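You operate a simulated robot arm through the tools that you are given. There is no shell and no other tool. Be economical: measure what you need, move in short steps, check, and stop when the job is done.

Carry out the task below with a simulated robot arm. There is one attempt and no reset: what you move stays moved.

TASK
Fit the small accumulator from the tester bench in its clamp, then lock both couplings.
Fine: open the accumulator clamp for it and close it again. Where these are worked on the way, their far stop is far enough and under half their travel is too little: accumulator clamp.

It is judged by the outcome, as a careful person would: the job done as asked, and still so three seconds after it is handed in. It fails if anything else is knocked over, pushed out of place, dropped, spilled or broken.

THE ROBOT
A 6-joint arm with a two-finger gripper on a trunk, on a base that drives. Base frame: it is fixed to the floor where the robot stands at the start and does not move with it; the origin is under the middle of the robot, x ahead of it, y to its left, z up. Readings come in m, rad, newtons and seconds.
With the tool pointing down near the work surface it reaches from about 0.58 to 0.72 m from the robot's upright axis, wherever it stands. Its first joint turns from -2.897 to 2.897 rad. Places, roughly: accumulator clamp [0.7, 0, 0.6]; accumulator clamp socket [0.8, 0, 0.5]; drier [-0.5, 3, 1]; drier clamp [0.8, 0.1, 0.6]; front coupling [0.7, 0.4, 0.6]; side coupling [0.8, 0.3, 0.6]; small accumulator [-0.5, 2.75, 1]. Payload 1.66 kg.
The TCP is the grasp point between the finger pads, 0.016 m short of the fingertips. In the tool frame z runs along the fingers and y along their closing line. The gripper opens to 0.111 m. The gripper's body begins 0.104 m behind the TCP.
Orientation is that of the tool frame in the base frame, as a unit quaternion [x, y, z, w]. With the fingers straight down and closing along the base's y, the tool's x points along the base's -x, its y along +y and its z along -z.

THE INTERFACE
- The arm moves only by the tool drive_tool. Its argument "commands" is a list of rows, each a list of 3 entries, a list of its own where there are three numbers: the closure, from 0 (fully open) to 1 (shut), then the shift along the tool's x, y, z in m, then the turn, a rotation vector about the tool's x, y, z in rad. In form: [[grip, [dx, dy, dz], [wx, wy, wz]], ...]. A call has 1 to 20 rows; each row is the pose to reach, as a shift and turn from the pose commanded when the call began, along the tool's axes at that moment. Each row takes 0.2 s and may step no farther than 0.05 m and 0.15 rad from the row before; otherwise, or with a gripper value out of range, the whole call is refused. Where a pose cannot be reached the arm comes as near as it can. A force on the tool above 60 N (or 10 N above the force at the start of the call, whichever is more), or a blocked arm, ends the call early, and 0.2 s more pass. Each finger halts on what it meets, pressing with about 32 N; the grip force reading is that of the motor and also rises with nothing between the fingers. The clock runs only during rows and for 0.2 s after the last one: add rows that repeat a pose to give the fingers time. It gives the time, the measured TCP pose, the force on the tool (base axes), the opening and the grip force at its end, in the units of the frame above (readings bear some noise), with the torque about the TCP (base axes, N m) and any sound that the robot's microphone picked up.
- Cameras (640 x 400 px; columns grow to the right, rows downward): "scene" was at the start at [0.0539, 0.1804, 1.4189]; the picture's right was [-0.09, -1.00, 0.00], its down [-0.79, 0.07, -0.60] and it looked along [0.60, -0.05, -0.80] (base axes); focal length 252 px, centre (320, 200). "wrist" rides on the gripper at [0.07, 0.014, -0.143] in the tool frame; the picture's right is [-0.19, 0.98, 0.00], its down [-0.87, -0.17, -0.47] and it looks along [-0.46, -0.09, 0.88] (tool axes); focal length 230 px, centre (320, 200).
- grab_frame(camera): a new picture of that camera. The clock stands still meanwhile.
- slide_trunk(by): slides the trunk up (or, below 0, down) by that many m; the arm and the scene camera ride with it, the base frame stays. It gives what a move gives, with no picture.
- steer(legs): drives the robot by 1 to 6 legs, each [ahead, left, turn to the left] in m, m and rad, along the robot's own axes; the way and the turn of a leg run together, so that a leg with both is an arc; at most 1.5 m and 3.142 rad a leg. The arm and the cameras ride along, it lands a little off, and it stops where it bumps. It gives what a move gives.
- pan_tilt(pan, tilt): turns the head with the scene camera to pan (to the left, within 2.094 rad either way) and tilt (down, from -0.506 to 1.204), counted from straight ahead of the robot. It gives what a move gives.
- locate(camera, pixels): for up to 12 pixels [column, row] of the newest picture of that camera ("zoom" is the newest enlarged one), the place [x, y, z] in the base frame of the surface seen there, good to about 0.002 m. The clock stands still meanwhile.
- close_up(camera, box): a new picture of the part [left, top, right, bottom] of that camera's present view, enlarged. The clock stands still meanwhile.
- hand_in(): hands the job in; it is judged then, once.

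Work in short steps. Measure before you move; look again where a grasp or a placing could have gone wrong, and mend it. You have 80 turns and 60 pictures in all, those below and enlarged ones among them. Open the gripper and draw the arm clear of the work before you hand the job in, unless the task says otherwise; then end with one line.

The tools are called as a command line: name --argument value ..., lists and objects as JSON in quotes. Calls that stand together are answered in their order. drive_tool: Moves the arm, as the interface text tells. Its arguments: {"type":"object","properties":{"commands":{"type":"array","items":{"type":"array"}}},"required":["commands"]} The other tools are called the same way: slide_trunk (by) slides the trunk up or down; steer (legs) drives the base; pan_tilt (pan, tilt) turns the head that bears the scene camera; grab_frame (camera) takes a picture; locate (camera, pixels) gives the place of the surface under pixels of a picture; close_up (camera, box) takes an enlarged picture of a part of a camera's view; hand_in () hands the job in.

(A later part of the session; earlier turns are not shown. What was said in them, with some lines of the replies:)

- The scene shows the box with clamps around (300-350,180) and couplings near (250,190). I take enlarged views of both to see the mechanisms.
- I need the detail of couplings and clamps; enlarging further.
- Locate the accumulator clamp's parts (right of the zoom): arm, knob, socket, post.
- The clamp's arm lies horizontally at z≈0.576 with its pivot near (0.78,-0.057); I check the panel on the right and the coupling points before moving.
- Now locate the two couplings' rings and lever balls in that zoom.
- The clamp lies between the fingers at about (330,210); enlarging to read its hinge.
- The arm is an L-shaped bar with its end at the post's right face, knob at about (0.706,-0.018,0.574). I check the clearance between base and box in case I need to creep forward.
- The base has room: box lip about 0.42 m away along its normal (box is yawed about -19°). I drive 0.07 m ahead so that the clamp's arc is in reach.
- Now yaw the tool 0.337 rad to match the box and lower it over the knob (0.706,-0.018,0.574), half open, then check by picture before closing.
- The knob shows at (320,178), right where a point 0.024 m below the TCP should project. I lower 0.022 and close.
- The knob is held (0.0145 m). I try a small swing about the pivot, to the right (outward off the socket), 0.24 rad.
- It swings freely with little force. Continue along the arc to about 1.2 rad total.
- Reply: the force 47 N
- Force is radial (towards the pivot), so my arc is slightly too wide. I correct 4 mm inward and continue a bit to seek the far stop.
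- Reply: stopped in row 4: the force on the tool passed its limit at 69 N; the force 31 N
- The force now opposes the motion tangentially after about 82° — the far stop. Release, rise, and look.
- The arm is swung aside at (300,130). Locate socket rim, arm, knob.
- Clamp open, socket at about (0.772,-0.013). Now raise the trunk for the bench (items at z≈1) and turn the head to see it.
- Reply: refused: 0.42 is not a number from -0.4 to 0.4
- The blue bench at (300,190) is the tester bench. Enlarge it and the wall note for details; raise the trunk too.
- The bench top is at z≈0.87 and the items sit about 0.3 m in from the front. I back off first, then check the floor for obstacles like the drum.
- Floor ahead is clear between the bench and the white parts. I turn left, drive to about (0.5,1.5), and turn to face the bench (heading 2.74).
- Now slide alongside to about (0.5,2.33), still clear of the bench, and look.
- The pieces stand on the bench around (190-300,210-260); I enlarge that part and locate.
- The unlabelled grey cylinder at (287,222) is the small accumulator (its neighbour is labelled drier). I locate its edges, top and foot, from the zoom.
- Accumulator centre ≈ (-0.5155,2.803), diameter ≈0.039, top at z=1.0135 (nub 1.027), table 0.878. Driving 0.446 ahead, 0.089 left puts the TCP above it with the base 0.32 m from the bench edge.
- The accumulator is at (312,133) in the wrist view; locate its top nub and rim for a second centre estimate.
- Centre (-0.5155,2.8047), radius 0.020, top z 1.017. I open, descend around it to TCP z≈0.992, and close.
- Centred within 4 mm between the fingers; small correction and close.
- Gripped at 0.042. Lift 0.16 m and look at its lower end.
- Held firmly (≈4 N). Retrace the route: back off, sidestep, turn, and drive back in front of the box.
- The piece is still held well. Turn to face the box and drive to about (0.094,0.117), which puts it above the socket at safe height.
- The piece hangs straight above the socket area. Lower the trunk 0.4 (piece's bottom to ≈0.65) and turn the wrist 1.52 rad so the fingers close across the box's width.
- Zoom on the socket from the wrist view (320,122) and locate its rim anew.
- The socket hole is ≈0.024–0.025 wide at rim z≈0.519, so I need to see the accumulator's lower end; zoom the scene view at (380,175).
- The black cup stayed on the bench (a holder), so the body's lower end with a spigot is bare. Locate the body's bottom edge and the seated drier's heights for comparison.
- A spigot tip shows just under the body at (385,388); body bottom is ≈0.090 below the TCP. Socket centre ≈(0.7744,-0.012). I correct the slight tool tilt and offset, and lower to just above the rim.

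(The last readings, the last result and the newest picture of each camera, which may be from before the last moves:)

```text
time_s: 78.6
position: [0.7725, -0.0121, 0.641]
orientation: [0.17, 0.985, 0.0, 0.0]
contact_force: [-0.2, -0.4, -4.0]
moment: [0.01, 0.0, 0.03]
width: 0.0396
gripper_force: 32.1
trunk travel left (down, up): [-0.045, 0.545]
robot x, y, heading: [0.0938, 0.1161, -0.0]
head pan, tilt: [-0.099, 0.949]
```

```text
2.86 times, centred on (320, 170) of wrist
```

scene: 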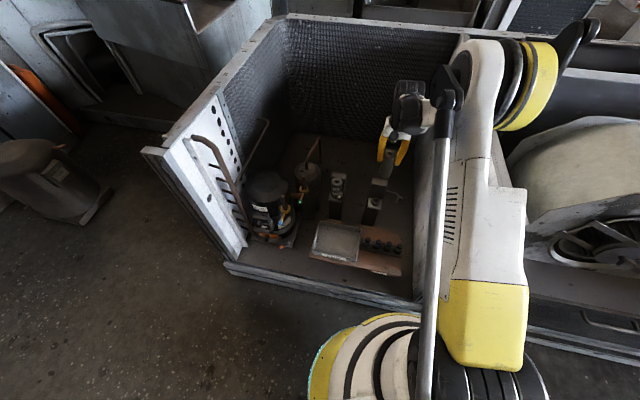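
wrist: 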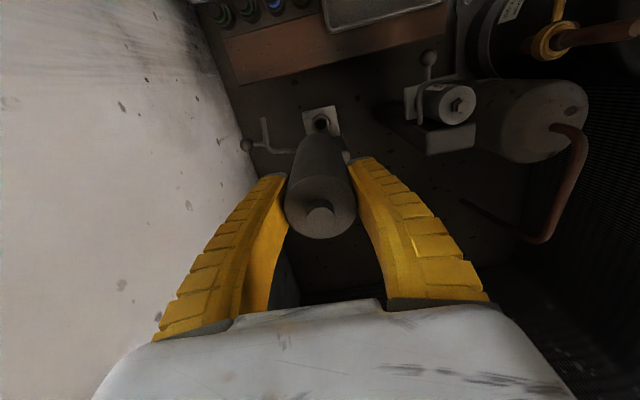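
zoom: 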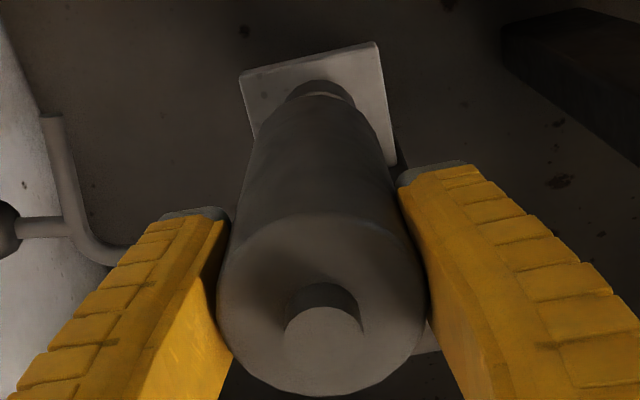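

Locate the nub, body flanks and ring in the scene, to compare axis with socket centre.

locate --camera "zoom" --pixels '[[322, 330], [300, 235], [350, 380], [320, 160]]'

close_up --camera "scene" --box '[360, 170, 400, 210]'

locate --camera "zoom" --pixels '[[220, 280], [330, 305], [265, 285], [300, 250], [250, 220], [350, 50], [310, 100], [255, 320], [210, 300], [325, 290], [210, 180]]'

```text
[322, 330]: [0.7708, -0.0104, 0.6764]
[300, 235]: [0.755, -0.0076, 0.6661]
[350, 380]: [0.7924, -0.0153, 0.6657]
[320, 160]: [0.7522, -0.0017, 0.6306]
```

```text
10.00 times, centred on (380, 190) of scene
```

zoom: 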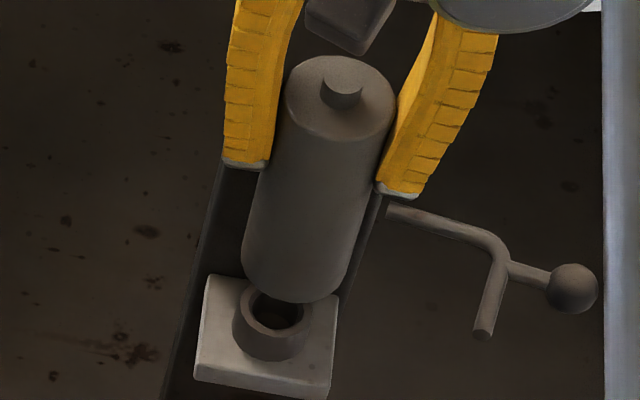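

```text
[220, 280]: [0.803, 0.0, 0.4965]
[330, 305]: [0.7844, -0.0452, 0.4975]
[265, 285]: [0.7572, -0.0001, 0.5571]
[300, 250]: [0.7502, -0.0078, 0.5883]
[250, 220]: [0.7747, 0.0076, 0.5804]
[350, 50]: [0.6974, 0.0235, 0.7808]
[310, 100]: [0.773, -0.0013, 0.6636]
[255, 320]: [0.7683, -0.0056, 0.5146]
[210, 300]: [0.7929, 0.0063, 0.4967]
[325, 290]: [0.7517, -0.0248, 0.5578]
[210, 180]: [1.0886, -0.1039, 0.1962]
```

By projection, item axis (0.7725,-0.012) and socket (≈0.773,-0.012) agree within about a millimetre. Lower 0.02 carefully and read the force.

drive_tool --commands '[[0.9, [-0.0005, 0, 0.006], [0, 0, 0]], [0.9, [-0.0005, 0, 0.012], [0, 0, 0]], [0.9, [-0.0005, 0, 0.018], [0, 0, 0]], [0.9, [-0.0005, 0, 0.02], [0, 0, 0]]]'

```text
time_s: 79.6
position: [0.7739, -0.0114, 0.6217]
orientation: [0.17, 0.985, 0.0, 0.0]
contact_force: [0.0, 0.4, -3.6]
moment: [-0.03, -0.01, 0.04]
width: 0.0396
gripper_force: 32.1
trunk travel left (down, up): [-0.045, 0.545]
robot x, y, heading: [0.0929, 0.1153, 0.003]
head pan, tilt: [-0.099, 0.949]
```

No contact force yet. Lower further in small steps.

drive_tool --commands '[[0.9, [0, 0, 0.003], [0, 0, 0]], [0.9, [0, 0, 0.006], [0, 0, 0]], [0.9, [0, 0, 0.009], [0, 0, 0]]]'

close_up --camera "scene" --box '[360, 170, 400, 210]'

```text
time_s: 80.4
position: [0.7741, -0.0117, 0.6131]
orientation: [0.17, 0.985, -0.001, 0.001]
contact_force: [0.2, -0.4, -4.1]
moment: [-0.03, 0.01, -0.01]
width: 0.0395
gripper_force: 31.4
trunk travel left (down, up): [-0.045, 0.545]
robot x, y, heading: [0.0928, 0.1143, -0.0]
head pan, tilt: [-0.099, 0.949]
```

```text
10.00 times, centred on (380, 190) of scene
```

zoom: 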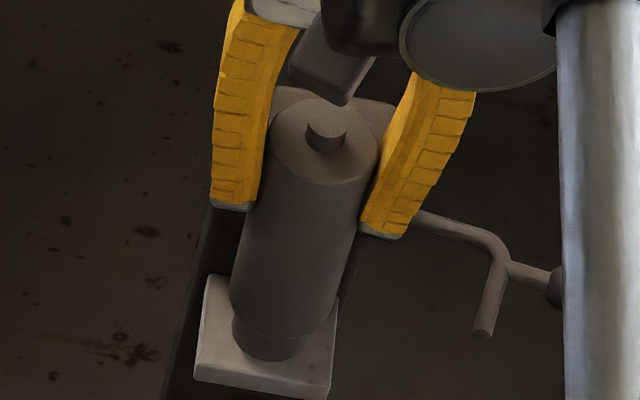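

The body is now just over the ring, spigot inside, no force. Lower on until it seats.

drive_tool --commands '[[0.9, [0, 0, 0.002], [0, 0, 0]], [0.9, [0, 0, 0.004], [0, 0, 0]], [0.9, [0, 0, 0.006], [0, 0, 0]]]'

```text
time_s: 81.2
position: [0.7726, -0.0119, 0.6065]
orientation: [0.17, 0.985, -0.001, 0.002]
contact_force: [-0.9, 0.2, 3.3]
moment: [0.03, 0.02, -0.03]
width: 0.0394
gripper_force: 32.1
trunk travel left (down, up): [-0.045, 0.545]
robot x, y, heading: [0.0902, 0.1129, -0.004]
head pan, tilt: [-0.099, 0.949]
```

Force turned from -4 to +3 N: it is seating. Press 2 mm more to confirm.

drive_tool --commands '[[0.9, [0, 0, 0.001], [0, 0, 0]], [0.9, [0, 0, 0.002], [0, 0, 0]]]'

```text
time_s: 81.8
position: [0.7738, -0.0112, 0.6063]
orientation: [0.171, 0.985, -0.001, 0.002]
contact_force: [2.8, -3.8, 23.7]
moment: [-0.29, -0.3, 0.0]
width: 0.0401
gripper_force: 31.9
trunk travel left (down, up): [-0.045, 0.545]
robot x, y, heading: [0.0916, 0.1145, 0.001]
head pan, tilt: [-0.099, 0.949]
```

Firm stop at 24 N: seated. Ease off and release gradually, opening slightly, then rise straight up.

drive_tool --commands '[[0.9, [0, 0, -0.002], [0, 0, 0]], [0.6, [0, 0, -0.002], [0, 0, 0]], [0.45, [0, 0, -0.002], [0, 0, 0]], [0.4, [0, 0, -0.002], [0, 0, 0]], [0.4, [0, 0, -0.04], [0, 0, 0]], [0.4, [0, 0, -0.085], [0, 0, 0]], [0.4, [0, 0, -0.13], [0, 0, 0]]]'

grab_frame --camera "wrist"

close_up --camera "scene" --box '[345, 155, 415, 215]'

```text
time_s: 83.4
position: [0.7742, -0.0126, 0.7343]
orientation: [0.17, 0.985, -0.002, 0.0]
contact_force: [-0.1, -1.1, 0.4]
moment: [-0.01, -0.02, 0.05]
width: 0.0682
gripper_force: 0.6
trunk travel left (down, up): [-0.045, 0.545]
robot x, y, heading: [0.089, 0.1164, 0.004]
head pan, tilt: [-0.099, 0.949]
```

```text
22 pictures are left
```

wrist: 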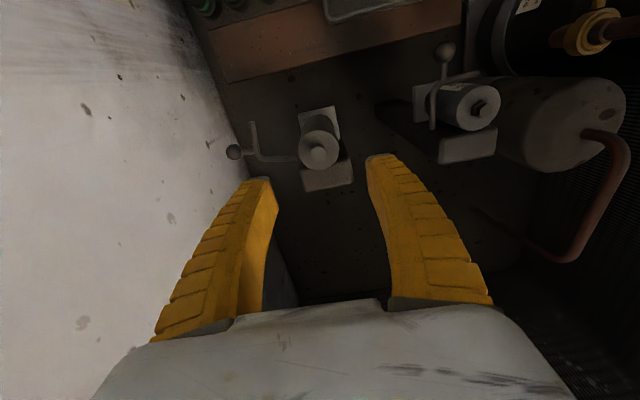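

```text
6.67 times, centred on (380, 185) of scene
```

zoom: 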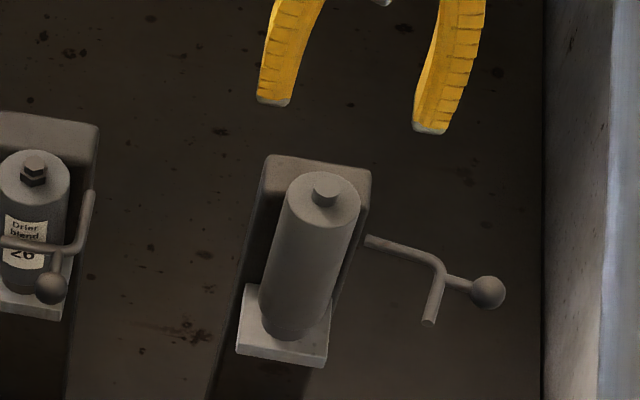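

Seated upright. Locate the knob at (488,291) and the bar for closing.

locate --camera "zoom" --pixels '[[488, 291], [462, 281], [430, 320], [440, 270], [375, 243]]'

```text
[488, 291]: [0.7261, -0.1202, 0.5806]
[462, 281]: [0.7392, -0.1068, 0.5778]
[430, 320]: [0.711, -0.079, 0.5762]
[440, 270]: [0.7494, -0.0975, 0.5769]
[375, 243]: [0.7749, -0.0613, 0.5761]
```

Knob centre ≈(0.730,-0.123,0.575), stem pointing (-0.6,-0.79). Move over it with the tool turned -1.26 rad, and descend in part.

drive_tool --commands '[[0.6, [0.001, -0.02, 0], [0, 0, -0.14]], [0.6, [0.002, -0.04, 0], [0, 0, -0.28]], [0.6, [0.003, -0.06, 0], [0, 0, -0.42]], [0.6, [0.004, -0.08, 0], [0, 0, -0.56]], [0.6, [0.0047, -0.1, 0], [0, 0, -0.7]], [0.6, [0.0047, -0.1188, 0], [0, 0, -0.84]], [0.6, [0.0047, -0.1188, 0.02], [0, 0, -0.98]], [0.6, [0.0047, -0.1188, 0.05], [0, 0, -1.12]], [0.6, [0.0047, -0.1188, 0.09], [0, 0, -1.26]], [0.6, [0.0047, -0.1188, 0.13], [0, 0, -1.26]], [0.6, [0.0047, -0.1188, 0.13], [0, 0, -1.26]]]'

grab_frame --camera "wrist"

```text
time_s: 85.8
position: [0.7293, -0.119, 0.6041]
orientation: [-0.443, 0.896, 0.0, 0.001]
contact_force: [0.5, 0.5, 1.0]
moment: [0.05, 0.0, 0.02]
width: 0.0466
gripper_force: 1.4
trunk travel left (down, up): [-0.045, 0.545]
robot x, y, heading: [0.0955, 0.1153, 0.007]
head pan, tilt: [-0.099, 0.949]
```

```text
20 pictures are left
```

wrist: 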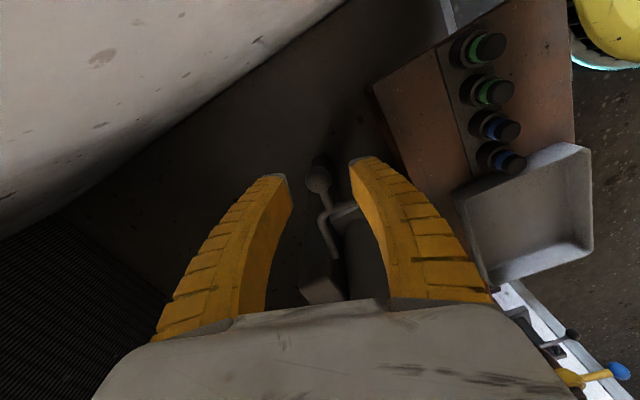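

The knob shows at (318,181) as expected. Lower 0.029, close on it.

drive_tool --commands '[[0.6, [0, 0, 0.029], [0, 0, 0]], [0.8, [0, 0, 0.029], [0, 0, 0]], [0.95, [0, 0, 0.029], [0, 0, 0]], [0.95, [0, 0, 0.029], [0, 0, 0]]]'

```text
time_s: 86.8
position: [0.7298, -0.1215, 0.5744]
orientation: [-0.444, 0.896, -0.001, 0.001]
contact_force: [3.4, 6.8, -12.7]
moment: [0.03, 0.01, 0.05]
width: 0.0145
gripper_force: 34.2
trunk travel left (down, up): [-0.045, 0.545]
robot x, y, heading: [0.0938, 0.116, 0.003]
head pan, tilt: [-0.099, 0.949]
```

Knob held. Swing it back along the arc (pivot ≈(0.783,-0.0555)), first 0.7 rad.

drive_tool --commands '[[0.95, [-0.0011, 0.0118, 0], [0, 0, 0.14]], [0.95, [-0.0039, 0.0233, 0], [0, 0, 0.28]], [0.95, [-0.0083, 0.0343, 0], [0, 0, 0.42]], [0.95, [-0.0141, 0.0446, 0], [0, 0, 0.56]], [0.95, [-0.0214, 0.0541, 0], [0, 0, 0.7]]]'

```text
time_s: 88.0
position: [0.6995, -0.0732, 0.5745]
orientation: [-0.108, 0.994, -0.001, 0.0]
contact_force: [-3.3, -1.0, -25.4]
moment: [-0.02, 0.09, 0.0]
width: 0.0129
gripper_force: 34.0
trunk travel left (down, up): [-0.045, 0.545]
robot x, y, heading: [0.0994, 0.1165, 0.003]
head pan, tilt: [-0.099, 0.949]
```

Going well; a downward pull suggests the fingers sit slightly low on the ball, so I rise 2 mm and complete the swing.

drive_tool --commands '[[0.95, [-0.0011, 0.0118, -0.002], [0, 0, 0.14]], [0.95, [-0.0039, 0.0233, -0.002], [0, 0, 0.28]], [0.95, [-0.0083, 0.0343, -0.002], [0, 0, 0.42]], [0.95, [-0.0141, 0.0446, -0.002], [0, 0, 0.56]], [0.95, [-0.0182, 0.0502, -0.002], [0, 0, 0.64]]]'

```text
time_s: 89.2
position: [0.7073, -0.0166, 0.5794]
orientation: [0.21, 0.978, 0.0, 0.0]
contact_force: [-26.3, 13.6, -29.5]
moment: [0.16, 0.33, 0.0]
width: 0.0122
gripper_force: 33.9
trunk travel left (down, up): [-0.045, 0.545]
robot x, y, heading: [0.0939, 0.1194, 0.002]
head pan, tilt: [-0.099, 0.949]
```

Back at the knob's original place (0.707,-0.017). Release, rise and look.

drive_tool --commands '[[0.8, [0, 0, 0], [0, 0, 0]], [0.6, [0, 0, 0], [0, 0, 0]], [0.5, [0, 0, 0], [0, 0, 0]], [0.5, [0, 0, -0.04], [0, 0, 0]], [0.5, [0, 0, -0.08], [0, 0, 0]], [0.5, [0, 0, -0.12], [0, 0, 0]], [0.5, [0.04, 0, -0.14], [0, 0, 0]]]'

close_up --camera "scene" --box '[345, 165, 405, 215]'

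locate --camera "zoom" --pixels '[[320, 200]]'

```text
time_s: 90.8
position: [0.6697, -0.0006, 0.7181]
orientation: [0.209, 0.978, -0.001, 0.001]
contact_force: [0.3, -0.5, -0.2]
moment: [-0.02, 0.03, 0.03]
width: 0.0576
gripper_force: 1.4
trunk travel left (down, up): [-0.045, 0.545]
robot x, y, heading: [0.0972, 0.1134, 0.002]
head pan, tilt: [-0.099, 0.949]
```

```text
8.00 times, centred on (375, 190) of scene
```

zoom: 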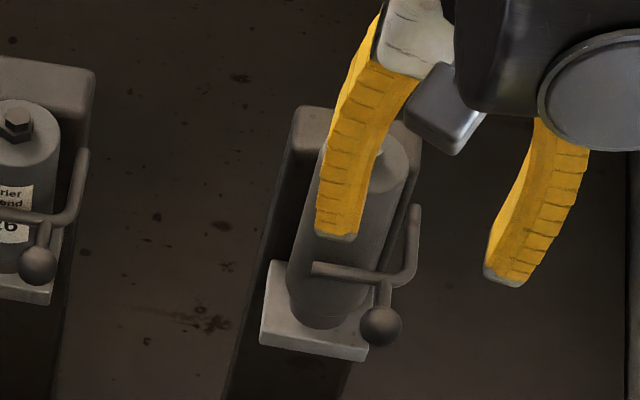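

```text
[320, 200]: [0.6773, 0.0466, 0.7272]
```

The bar is across the accumulator's front as on the drier clamp. Check knob and bar end against the initial values.

locate --camera "zoom" --pixels '[[380, 326], [318, 268], [412, 210], [372, 275]]'

close_up --camera "scene" --box '[240, 160, 330, 240]'

locate --camera "zoom" --pixels '[[320, 200]]'

```text
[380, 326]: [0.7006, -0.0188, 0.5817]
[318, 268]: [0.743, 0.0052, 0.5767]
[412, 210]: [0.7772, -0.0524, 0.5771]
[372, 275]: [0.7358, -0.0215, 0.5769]
```

```text
5.00 times, centred on (285, 200) of scene
```

zoom: 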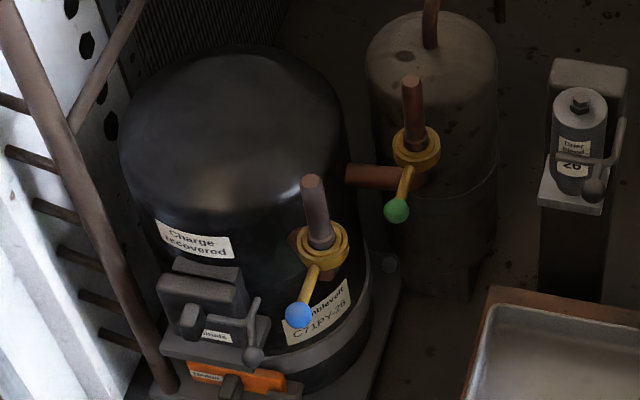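

```text
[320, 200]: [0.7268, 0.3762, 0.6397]
```

Clamp is closed exactly as initially (bar end (0.743,0.005)). Now the couplings: both levers point straight out of the box; I measure levers and surroundings.

close_up --camera "scene" --box '[260, 170, 312, 228]'

locate --camera "zoom" --pixels '[[235, 185], [258, 150], [270, 120], [232, 110], [298, 115], [225, 65], [60, 90], [150, 60], [378, 55], [400, 20], [60, 250], [120, 170]]'

```text
6.90 times, centred on (286, 199) of scene
```

zoom: 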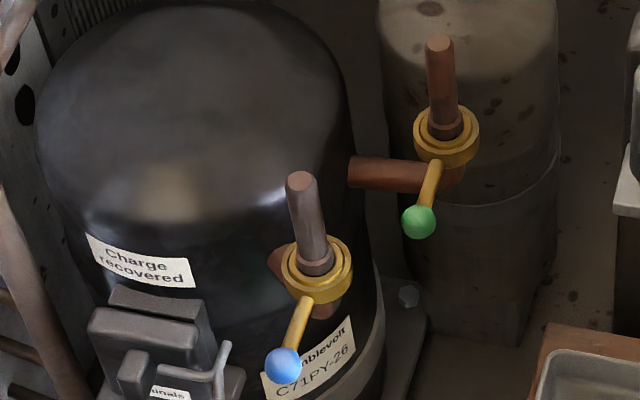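

```text
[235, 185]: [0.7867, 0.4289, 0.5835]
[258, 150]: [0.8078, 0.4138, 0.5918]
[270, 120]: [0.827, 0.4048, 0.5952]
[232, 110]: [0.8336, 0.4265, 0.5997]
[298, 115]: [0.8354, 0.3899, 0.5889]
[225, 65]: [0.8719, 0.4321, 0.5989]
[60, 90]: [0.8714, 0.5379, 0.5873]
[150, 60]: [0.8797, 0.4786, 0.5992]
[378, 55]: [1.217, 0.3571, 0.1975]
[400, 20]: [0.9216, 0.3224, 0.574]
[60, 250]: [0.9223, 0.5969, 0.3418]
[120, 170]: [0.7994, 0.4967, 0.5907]
```

The compressor dome (z≈0.60) blocks a leftward swing, so the levers must lock by swinging right. Locate balls and ring centres in this zoom.

locate --camera "zoom" --pixels '[[283, 366], [298, 325], [305, 285], [342, 295], [300, 185], [316, 258], [419, 222], [431, 183], [435, 150], [472, 145], [440, 45], [446, 128]]'

```text
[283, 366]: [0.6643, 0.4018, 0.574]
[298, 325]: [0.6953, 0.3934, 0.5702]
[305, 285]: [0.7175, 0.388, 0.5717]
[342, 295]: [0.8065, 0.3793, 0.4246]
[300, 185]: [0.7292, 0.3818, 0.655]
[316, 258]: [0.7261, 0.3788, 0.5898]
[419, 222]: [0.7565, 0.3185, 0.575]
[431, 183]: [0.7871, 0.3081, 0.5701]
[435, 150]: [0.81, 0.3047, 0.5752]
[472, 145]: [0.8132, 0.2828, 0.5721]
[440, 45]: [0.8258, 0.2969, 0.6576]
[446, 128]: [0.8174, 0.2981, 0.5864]
```

Front axis ≈(0.731,0.381), ball (0.6695,0.403,0.565); side axis ≈(0.8255,0.297), ball (0.762,0.319,0.567); lever radius ≈0.066. Check the terminal box's height next to the blue ball, then drive to about (0.06,0.33).

locate --camera "zoom" --pixels '[[190, 310], [150, 295], [225, 355], [190, 340], [230, 385], [245, 290], [250, 240]]'

steer --legs '[[-0.035, 0.215, 0]]'

```text
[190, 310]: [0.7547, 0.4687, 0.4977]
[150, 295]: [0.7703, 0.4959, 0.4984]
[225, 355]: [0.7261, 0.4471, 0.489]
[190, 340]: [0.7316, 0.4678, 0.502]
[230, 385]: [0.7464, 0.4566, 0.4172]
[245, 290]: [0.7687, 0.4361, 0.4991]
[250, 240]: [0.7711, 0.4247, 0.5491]
```

```text
time_s: 92.5
position: [0.6351, 0.2169, 0.7178]
orientation: [0.21, 0.978, -0.001, 0.001]
contact_force: [0.7, -0.4, -0.5]
moment: [0.01, 0.0, 0.04]
width: 0.0575
gripper_force: 1.2
trunk travel left (down, up): [-0.045, 0.545]
robot x, y, heading: [0.0558, 0.3326, 0.004]
head pan, tilt: [-0.099, 0.949]
```

Box tops lie at 0.50, well below. Move over the blue ball at z≈0.718, then down to 0.60 with the fingers closing across the lever.

drive_tool --commands '[[0.5, [0.011, 0.046, 0], [0, 0, -0.04]], [0.5, [0.0225, 0.092, 0], [0, 0, -0.08]], [0.55, [0.034, 0.138, 0], [0, 0, -0.08]], [0.6, [0.045, 0.1837, 0], [0, 0, -0.08]], [0.6, [0.045, 0.1837, 0.04], [0, 0, -0.08]], [0.6, [0.045, 0.1837, 0.08], [0, 0, -0.08]], [0.6, [0.045, 0.1837, 0.115], [0, 0, -0.08]], [0.6, [0.045, 0.1837, 0.115], [0, 0, -0.08]]]'

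grab_frame --camera "wrist"

```text
time_s: 94.2
position: [0.6693, 0.4018, 0.6019]
orientation: [0.17, 0.985, -0.001, 0.001]
contact_force: [0.5, -0.6, -0.7]
moment: [0.04, -0.01, 0.0]
width: 0.0469
gripper_force: 1.3
trunk travel left (down, up): [-0.045, 0.545]
robot x, y, heading: [0.0569, 0.3351, 0.002]
head pan, tilt: [-0.099, 0.949]
```

```text
16 pictures are left
```

wrist: 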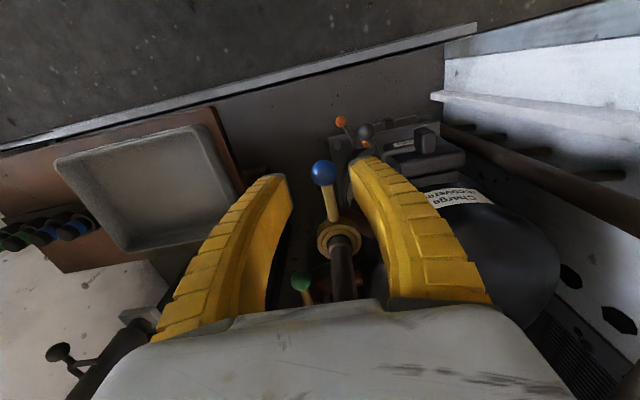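

Blue ball at (323,173), as predicted. Lower 0.036 and close.

drive_tool --commands '[[0.6, [0, 0.001, 0.018], [0, 0, 0]], [0.6, [0, 0.001, 0.035], [0, 0, 0]], [0.8, [0, 0.001, 0.035], [0, 0, 0]], [0.95, [0, 0.001, 0.035], [0, 0, 0]], [0.95, [0, 0.001, 0.035], [0, 0, 0]]]'

```text
time_s: 95.5
position: [0.6686, 0.4019, 0.5665]
orientation: [0.17, 0.985, -0.001, 0.001]
contact_force: [-7.8, 1.3, -8.8]
moment: [-0.01, -0.09, -0.06]
width: 0.0138
gripper_force: 34.7
trunk travel left (down, up): [-0.045, 0.545]
robot x, y, heading: [0.0522, 0.3298, -0.0]
head pan, tilt: [-0.099, 0.949]
```

Held. Try swinging the lever right by 0.28 rad about its axis.

drive_tool --commands '[[0.95, [-0.0002, -0.0046, 0], [0, 0, -0.07]], [0.95, [-0.0006, -0.0092, 0], [0, 0, -0.14]], [0.95, [-0.0015, -0.0138, 0], [0, 0, -0.21]], [0.95, [-0.0026, -0.0182, 0], [0, 0, -0.28]]]'

```text
time_s: 96.5
position: [0.6647, 0.3843, 0.5663]
orientation: [0.031, 1.0, -0.001, 0.001]
contact_force: [-6.1, -3.3, -10.5]
moment: [-0.01, 0.06, -0.2]
width: 0.0136
gripper_force: 33.7
trunk travel left (down, up): [-0.045, 0.545]
robot x, y, heading: [0.0555, 0.3288, 0.001]
head pan, tilt: [-0.099, 0.949]
```

It moves freely. Continue along the arc to about 1.4 rad total.

drive_tool --commands '[[0.95, [-0.0006, -0.0092, 0], [0, 0, -0.14]], [0.95, [-0.0026, -0.0182, 0], [0, 0, -0.28]], [0.95, [-0.0057, -0.0269, 0], [0, 0, -0.42]], [0.95, [-0.0101, -0.0351, 0], [0, 0, -0.56]], [0.95, [-0.0155, -0.0425, 0], [0, 0, -0.7]], [0.95, [-0.0219, -0.0491, 0], [0, 0, -0.84]], [0.95, [-0.0292, -0.0548, 0], [0, 0, -0.98]], [0.95, [-0.0372, -0.0594, 0], [0, 0, -1.12]]]'

```text
time_s: 98.2
position: [0.7002, 0.325, 0.5658]
orientation: [-0.506, 0.863, -0.001, 0.0]
contact_force: [11.1, 21.8, -10.9]
moment: [-0.01, 0.11, 0.01]
width: 0.0132
gripper_force: 33.8
trunk travel left (down, up): [-0.045, 0.545]
robot x, y, heading: [0.0544, 0.3291, -0.001]
head pan, tilt: [-0.099, 0.949]
```

Only a mild radial pull so far at ≈80°. Correct 2 mm inward and continue for the stop.

drive_tool --commands '[[0.95, [-0.002, -0.0046, 0], [0, 0, -0.07]], [0.95, [-0.0026, -0.0092, 0], [0, 0, -0.14]], [0.95, [-0.0035, -0.0138, 0], [0, 0, -0.21]], [0.95, [-0.0046, -0.0182, 0], [0, 0, -0.28]]]'

```text
time_s: 99.2
position: [0.7137, 0.3189, 0.5658]
orientation: [-0.621, 0.784, 0.001, -0.002]
contact_force: [-33.4, 17.4, -21.5]
moment: [-0.15, 0.17, -0.02]
width: 0.0129
gripper_force: 34.3
trunk travel left (down, up): [-0.045, 0.545]
robot x, y, heading: [0.0552, 0.3319, 0.002]
head pan, tilt: [-0.099, 0.949]
```

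Tangential resistance at ≈93°: the stop. Release with a small opening (green ball is 5 cm away), rise, look.

drive_tool --commands '[[0.85, [0, 0, 0], [0, 0, 0]], [0.75, [0, 0, 0], [0, 0, 0]], [0.75, [0, 0, 0], [0, 0, 0]], [0.75, [0, 0, -0.04], [0, 0, 0]], [0.75, [0, 0, -0.08], [0, 0, 0]], [0.75, [0, 0, -0.12], [0, 0, 0]], [0.6, [0.0, 0, -0.15], [0, 0, 0]]]'

close_up --camera "wrist" --box '[200, 90, 440, 300]'

```text
time_s: 100.8
position: [0.717, 0.3174, 0.72]
orientation: [-0.619, 0.785, -0.002, 0.0]
contact_force: [-0.3, 0.1, 0.0]
moment: [-0.02, -0.03, -0.04]
width: 0.0465
gripper_force: 1.7
trunk travel left (down, up): [-0.045, 0.545]
robot x, y, heading: [0.056, 0.3323, 0.005]
head pan, tilt: [-0.099, 0.949]
```

```text
1.90 times, centred on (320, 195) of wrist
```

zoom: 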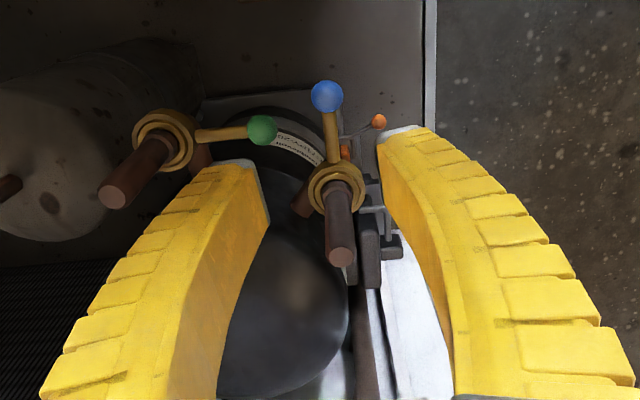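

Blue lever now points right, locked at its stop. Drive to about (0.13,0.25) for the green one.

steer --legs '[[0.074, -0.082, 0]]'

```text
time_s: 102.0
position: [0.7914, 0.2369, 0.7177]
orientation: [-0.62, 0.785, -0.001, 0.0]
contact_force: [-0.1, -0.4, 0.3]
moment: [-0.01, -0.03, -0.04]
width: 0.0464
gripper_force: 1.6
trunk travel left (down, up): [-0.045, 0.545]
robot x, y, heading: [0.1313, 0.2517, 0.001]
head pan, tilt: [-0.099, 0.949]
```

Turn the wrist back 1.675 rad while moving over the green ball (0.762,0.319), then down to z≈0.602.

drive_tool --commands '[[0.6, [-0.012, 0.008, 0], [0, 0, 0.14]], [0.6, [-0.024, 0.016, 0], [0, 0, 0.28]], [0.6, [-0.036, 0.024, 0], [0, 0, 0.42]], [0.6, [-0.048, 0.032, 0], [0, 0, 0.56]], [0.6, [-0.06, 0.04, 0], [0, 0, 0.7]], [0.6, [-0.0731, 0.0476, 0], [0, 0, 0.84]], [0.6, [-0.0731, 0.0476, 0], [0, 0, 0.98]], [0.6, [-0.0731, 0.0476, 0], [0, 0, 1.12]], [0.6, [-0.0731, 0.0476, 0], [0, 0, 1.26]], [0.6, [-0.0731, 0.0476, 0], [0, 0, 1.4]], [0.6, [-0.0731, 0.0476, 0], [0, 0, 1.54]], [0.6, [-0.0731, 0.0476, 0], [0, 0, 1.675]], [0.6, [-0.0731, 0.0476, 0.04], [0, 0, 1.675]], [0.6, [-0.0731, 0.0476, 0.08], [0, 0, 1.675]], [0.6, [-0.0731, 0.0476, 0.1], [0, 0, 1.675]], [0.6, [-0.0731, 0.0476, 0.1], [0, 0, 1.675]]]'

grab_frame --camera "wrist"

```text
time_s: 105.4
position: [0.7599, 0.3184, 0.6168]
orientation: [0.168, 0.986, -0.001, 0.001]
contact_force: [0.2, -0.5, -0.7]
moment: [0.02, -0.01, 0.01]
width: 0.0467
gripper_force: 1.8
trunk travel left (down, up): [-0.045, 0.545]
robot x, y, heading: [0.1305, 0.2522, 0.001]
head pan, tilt: [-0.099, 0.949]
```

```text
14 pictures are left
```

wrist: 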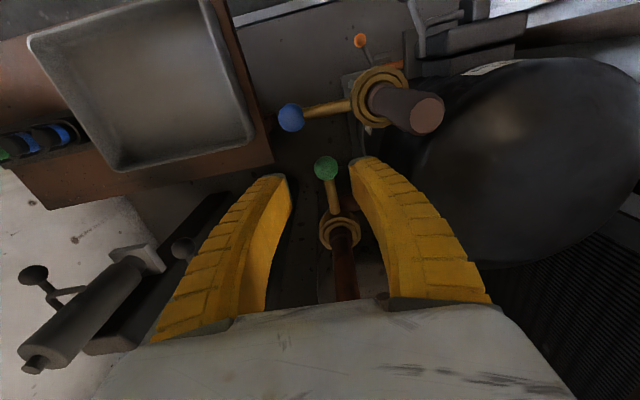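

Green ball at (326,168): about 5 mm to tool +y. Shift 4 mm, narrow the fingers, lower 0.05 and close.

drive_tool --commands '[[0.65, [-0.001, 0.004, 0.02], [0, 0, 0]], [0.65, [-0.001, 0.004, 0.05], [0, 0, 0]], [0.8, [-0.001, 0.004, 0.05], [0, 0, 0]], [0.95, [-0.001, 0.004, 0.05], [0, 0, 0]], [0.95, [-0.001, 0.004, 0.05], [0, 0, 0]]]'

```text
time_s: 106.6
position: [0.7637, 0.3229, 0.566]
orientation: [0.169, 0.986, -0.002, 0.001]
contact_force: [-2.2, -0.3, -7.6]
moment: [-0.03, -0.08, -0.02]
width: 0.0131
gripper_force: 33.8
trunk travel left (down, up): [-0.045, 0.545]
robot x, y, heading: [0.1321, 0.251, 0.002]
head pan, tilt: [-0.099, 0.949]
```

Held. Swing the green lever right along its arc; the force limit guards it.

drive_tool --commands '[[0.95, [-0.0002, -0.0046, 0], [0, 0, -0.07]], [0.95, [-0.0006, -0.0091, 0], [0, 0, -0.14]], [0.95, [-0.0014, -0.0136, 0], [0, 0, -0.21]], [0.95, [-0.0025, -0.018, 0], [0, 0, -0.28]]]'

```text
time_s: 107.6
position: [0.7598, 0.303, 0.5654]
orientation: [0.028, 1.0, -0.001, 0.0]
contact_force: [-16.9, 0.0, -25.8]
moment: [0.02, 0.15, -0.07]
width: 0.0127
gripper_force: 34.0
trunk travel left (down, up): [-0.045, 0.545]
robot x, y, heading: [0.1257, 0.2508, -0.002]
head pan, tilt: [-0.099, 0.949]
```

Moving freely with small radial force; continue with 1.5 mm outward correction.

drive_tool --commands '[[0.95, [0.001, -0.0092, -0.001], [0, 0, -0.14]], [0.95, [-0.001, -0.0182, -0.001], [0, 0, -0.28]], [0.95, [-0.0041, -0.0269, -0.001], [0, 0, -0.42]], [0.95, [-0.0086, -0.0351, -0.001], [0, 0, -0.56]], [0.95, [-0.014, -0.0425, -0.001], [0, 0, -0.7]], [0.95, [-0.0204, -0.0491, -0.001], [0, 0, -0.84]], [0.95, [-0.0277, -0.0548, -0.001], [0, 0, -0.98]], [0.95, [-0.0357, -0.0594, -0.001], [0, 0, -1.12]]]'

```text
time_s: 109.4
position: [0.7931, 0.2416, 0.567]
orientation: [-0.507, 0.862, -0.001, 0.0]
contact_force: [-0.4, -9.4, -29.6]
moment: [-0.06, 0.03, -0.3]
width: 0.0127
gripper_force: 33.8
trunk travel left (down, up): [-0.045, 0.545]
robot x, y, heading: [0.1304, 0.2509, -0.004]
head pan, tilt: [-0.099, 0.949]
```

Now seek the stop over the last bit.

drive_tool --commands '[[0.95, [-0.0002, -0.0046, 0], [0, 0, -0.07]], [0.95, [-0.0006, -0.0092, 0], [0, 0, -0.14]], [0.95, [-0.0015, -0.0138, 0], [0, 0, -0.21]], [0.95, [-0.0026, -0.0182, 0], [0, 0, -0.28]]]'

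```text
time_s: 110.4
position: [0.8084, 0.2361, 0.5679]
orientation: [-0.622, 0.783, 0.0, -0.002]
contact_force: [-39.0, -11.2, -35.8]
moment: [-0.47, -0.08, -0.09]
width: 0.0129
gripper_force: 34.7
trunk travel left (down, up): [-0.045, 0.545]
robot x, y, heading: [0.1284, 0.2502, 0.005]
head pan, tilt: [-0.099, 0.949]
```

Tangential resistance at ≈90°: stop reached. Release, rise, and back out a little, then view everything.

drive_tool --commands '[[0.85, [0, 0, 0], [0, 0, 0]], [0.65, [0, 0, 0], [0, 0, 0]], [0.6, [0, 0, 0], [0, 0, 0]], [0.6, [0, 0, -0.04], [0, 0, 0]], [0.6, [0, 0, -0.08], [0, 0, 0]], [0.6, [0, 0, -0.12], [0, 0, 0]], [0.3, [0, 0, -0.16], [0, 0, 0]], [0, [0, 0, -0.2], [0, 0, 0]]]'

steer --legs '[[-0.25, 0, 0]]'

grab_frame --camera "scene"

```text
time_s: 112.2
position: [0.8087, 0.2374, 0.7668]
orientation: [-0.622, 0.783, -0.001, 0.0]
contact_force: [0.1, 0.1, -0.1]
moment: [0.02, -0.03, -0.02]
width: 0.111
gripper_force: 0.1
trunk travel left (down, up): [-0.045, 0.545]
robot x, y, heading: [0.1309, 0.2531, 0.0]
head pan, tilt: [-0.099, 0.949]
```

```text
time_s: 114.1
position: [0.557, 0.236, 0.7668]
orientation: [-0.622, 0.783, -0.002, 0.0]
contact_force: [-0.4, 0.2, 0.1]
moment: [-0.03, -0.01, 0.0]
width: 0.1108
gripper_force: 0.1
trunk travel left (down, up): [-0.045, 0.545]
robot x, y, heading: [-0.1215, 0.2469, 0.002]
head pan, tilt: [-0.099, 0.949]
```

```text
13 pictures are left
```

scene: 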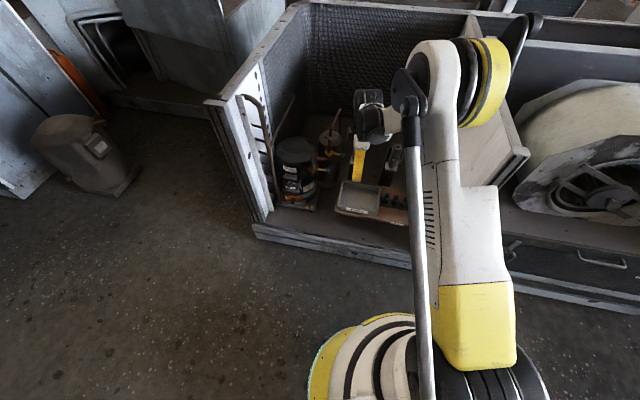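

close_up --camera "scene" --box '[270, 120, 430, 220]'

close_up --camera "scene" --box '[290, 130, 350, 190]'

```text
4.00 times, centred on (350, 170) of scene
```

zoom: 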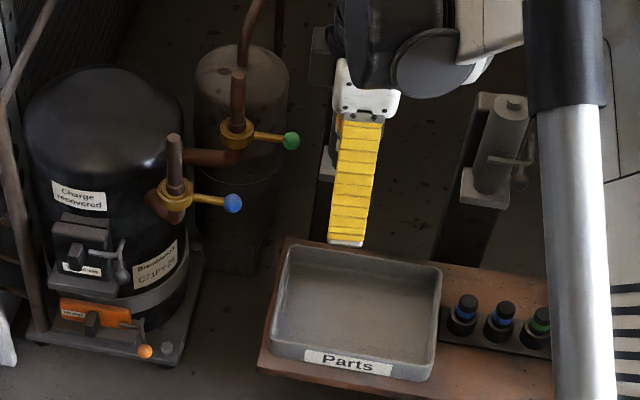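

```text
6.67 times, centred on (320, 160) of scene
```

zoom: 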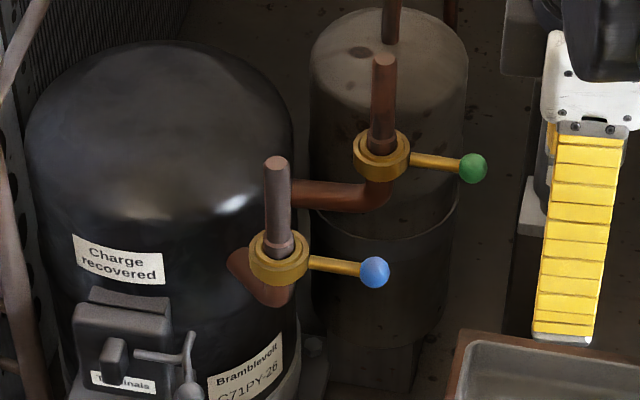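

Both levers now point right at their stops, and the accumulator stands in its closed clamp. The gripper is open and clear of the work, so I hand in.

hand_in

```text
The job is handed in.
```

The small accumulator is seated in its clamp with the clamp closed again, and both couplings are turned to their stops to lock them. I took that as the locked position, since the compressor leaves no room to turn the other way.
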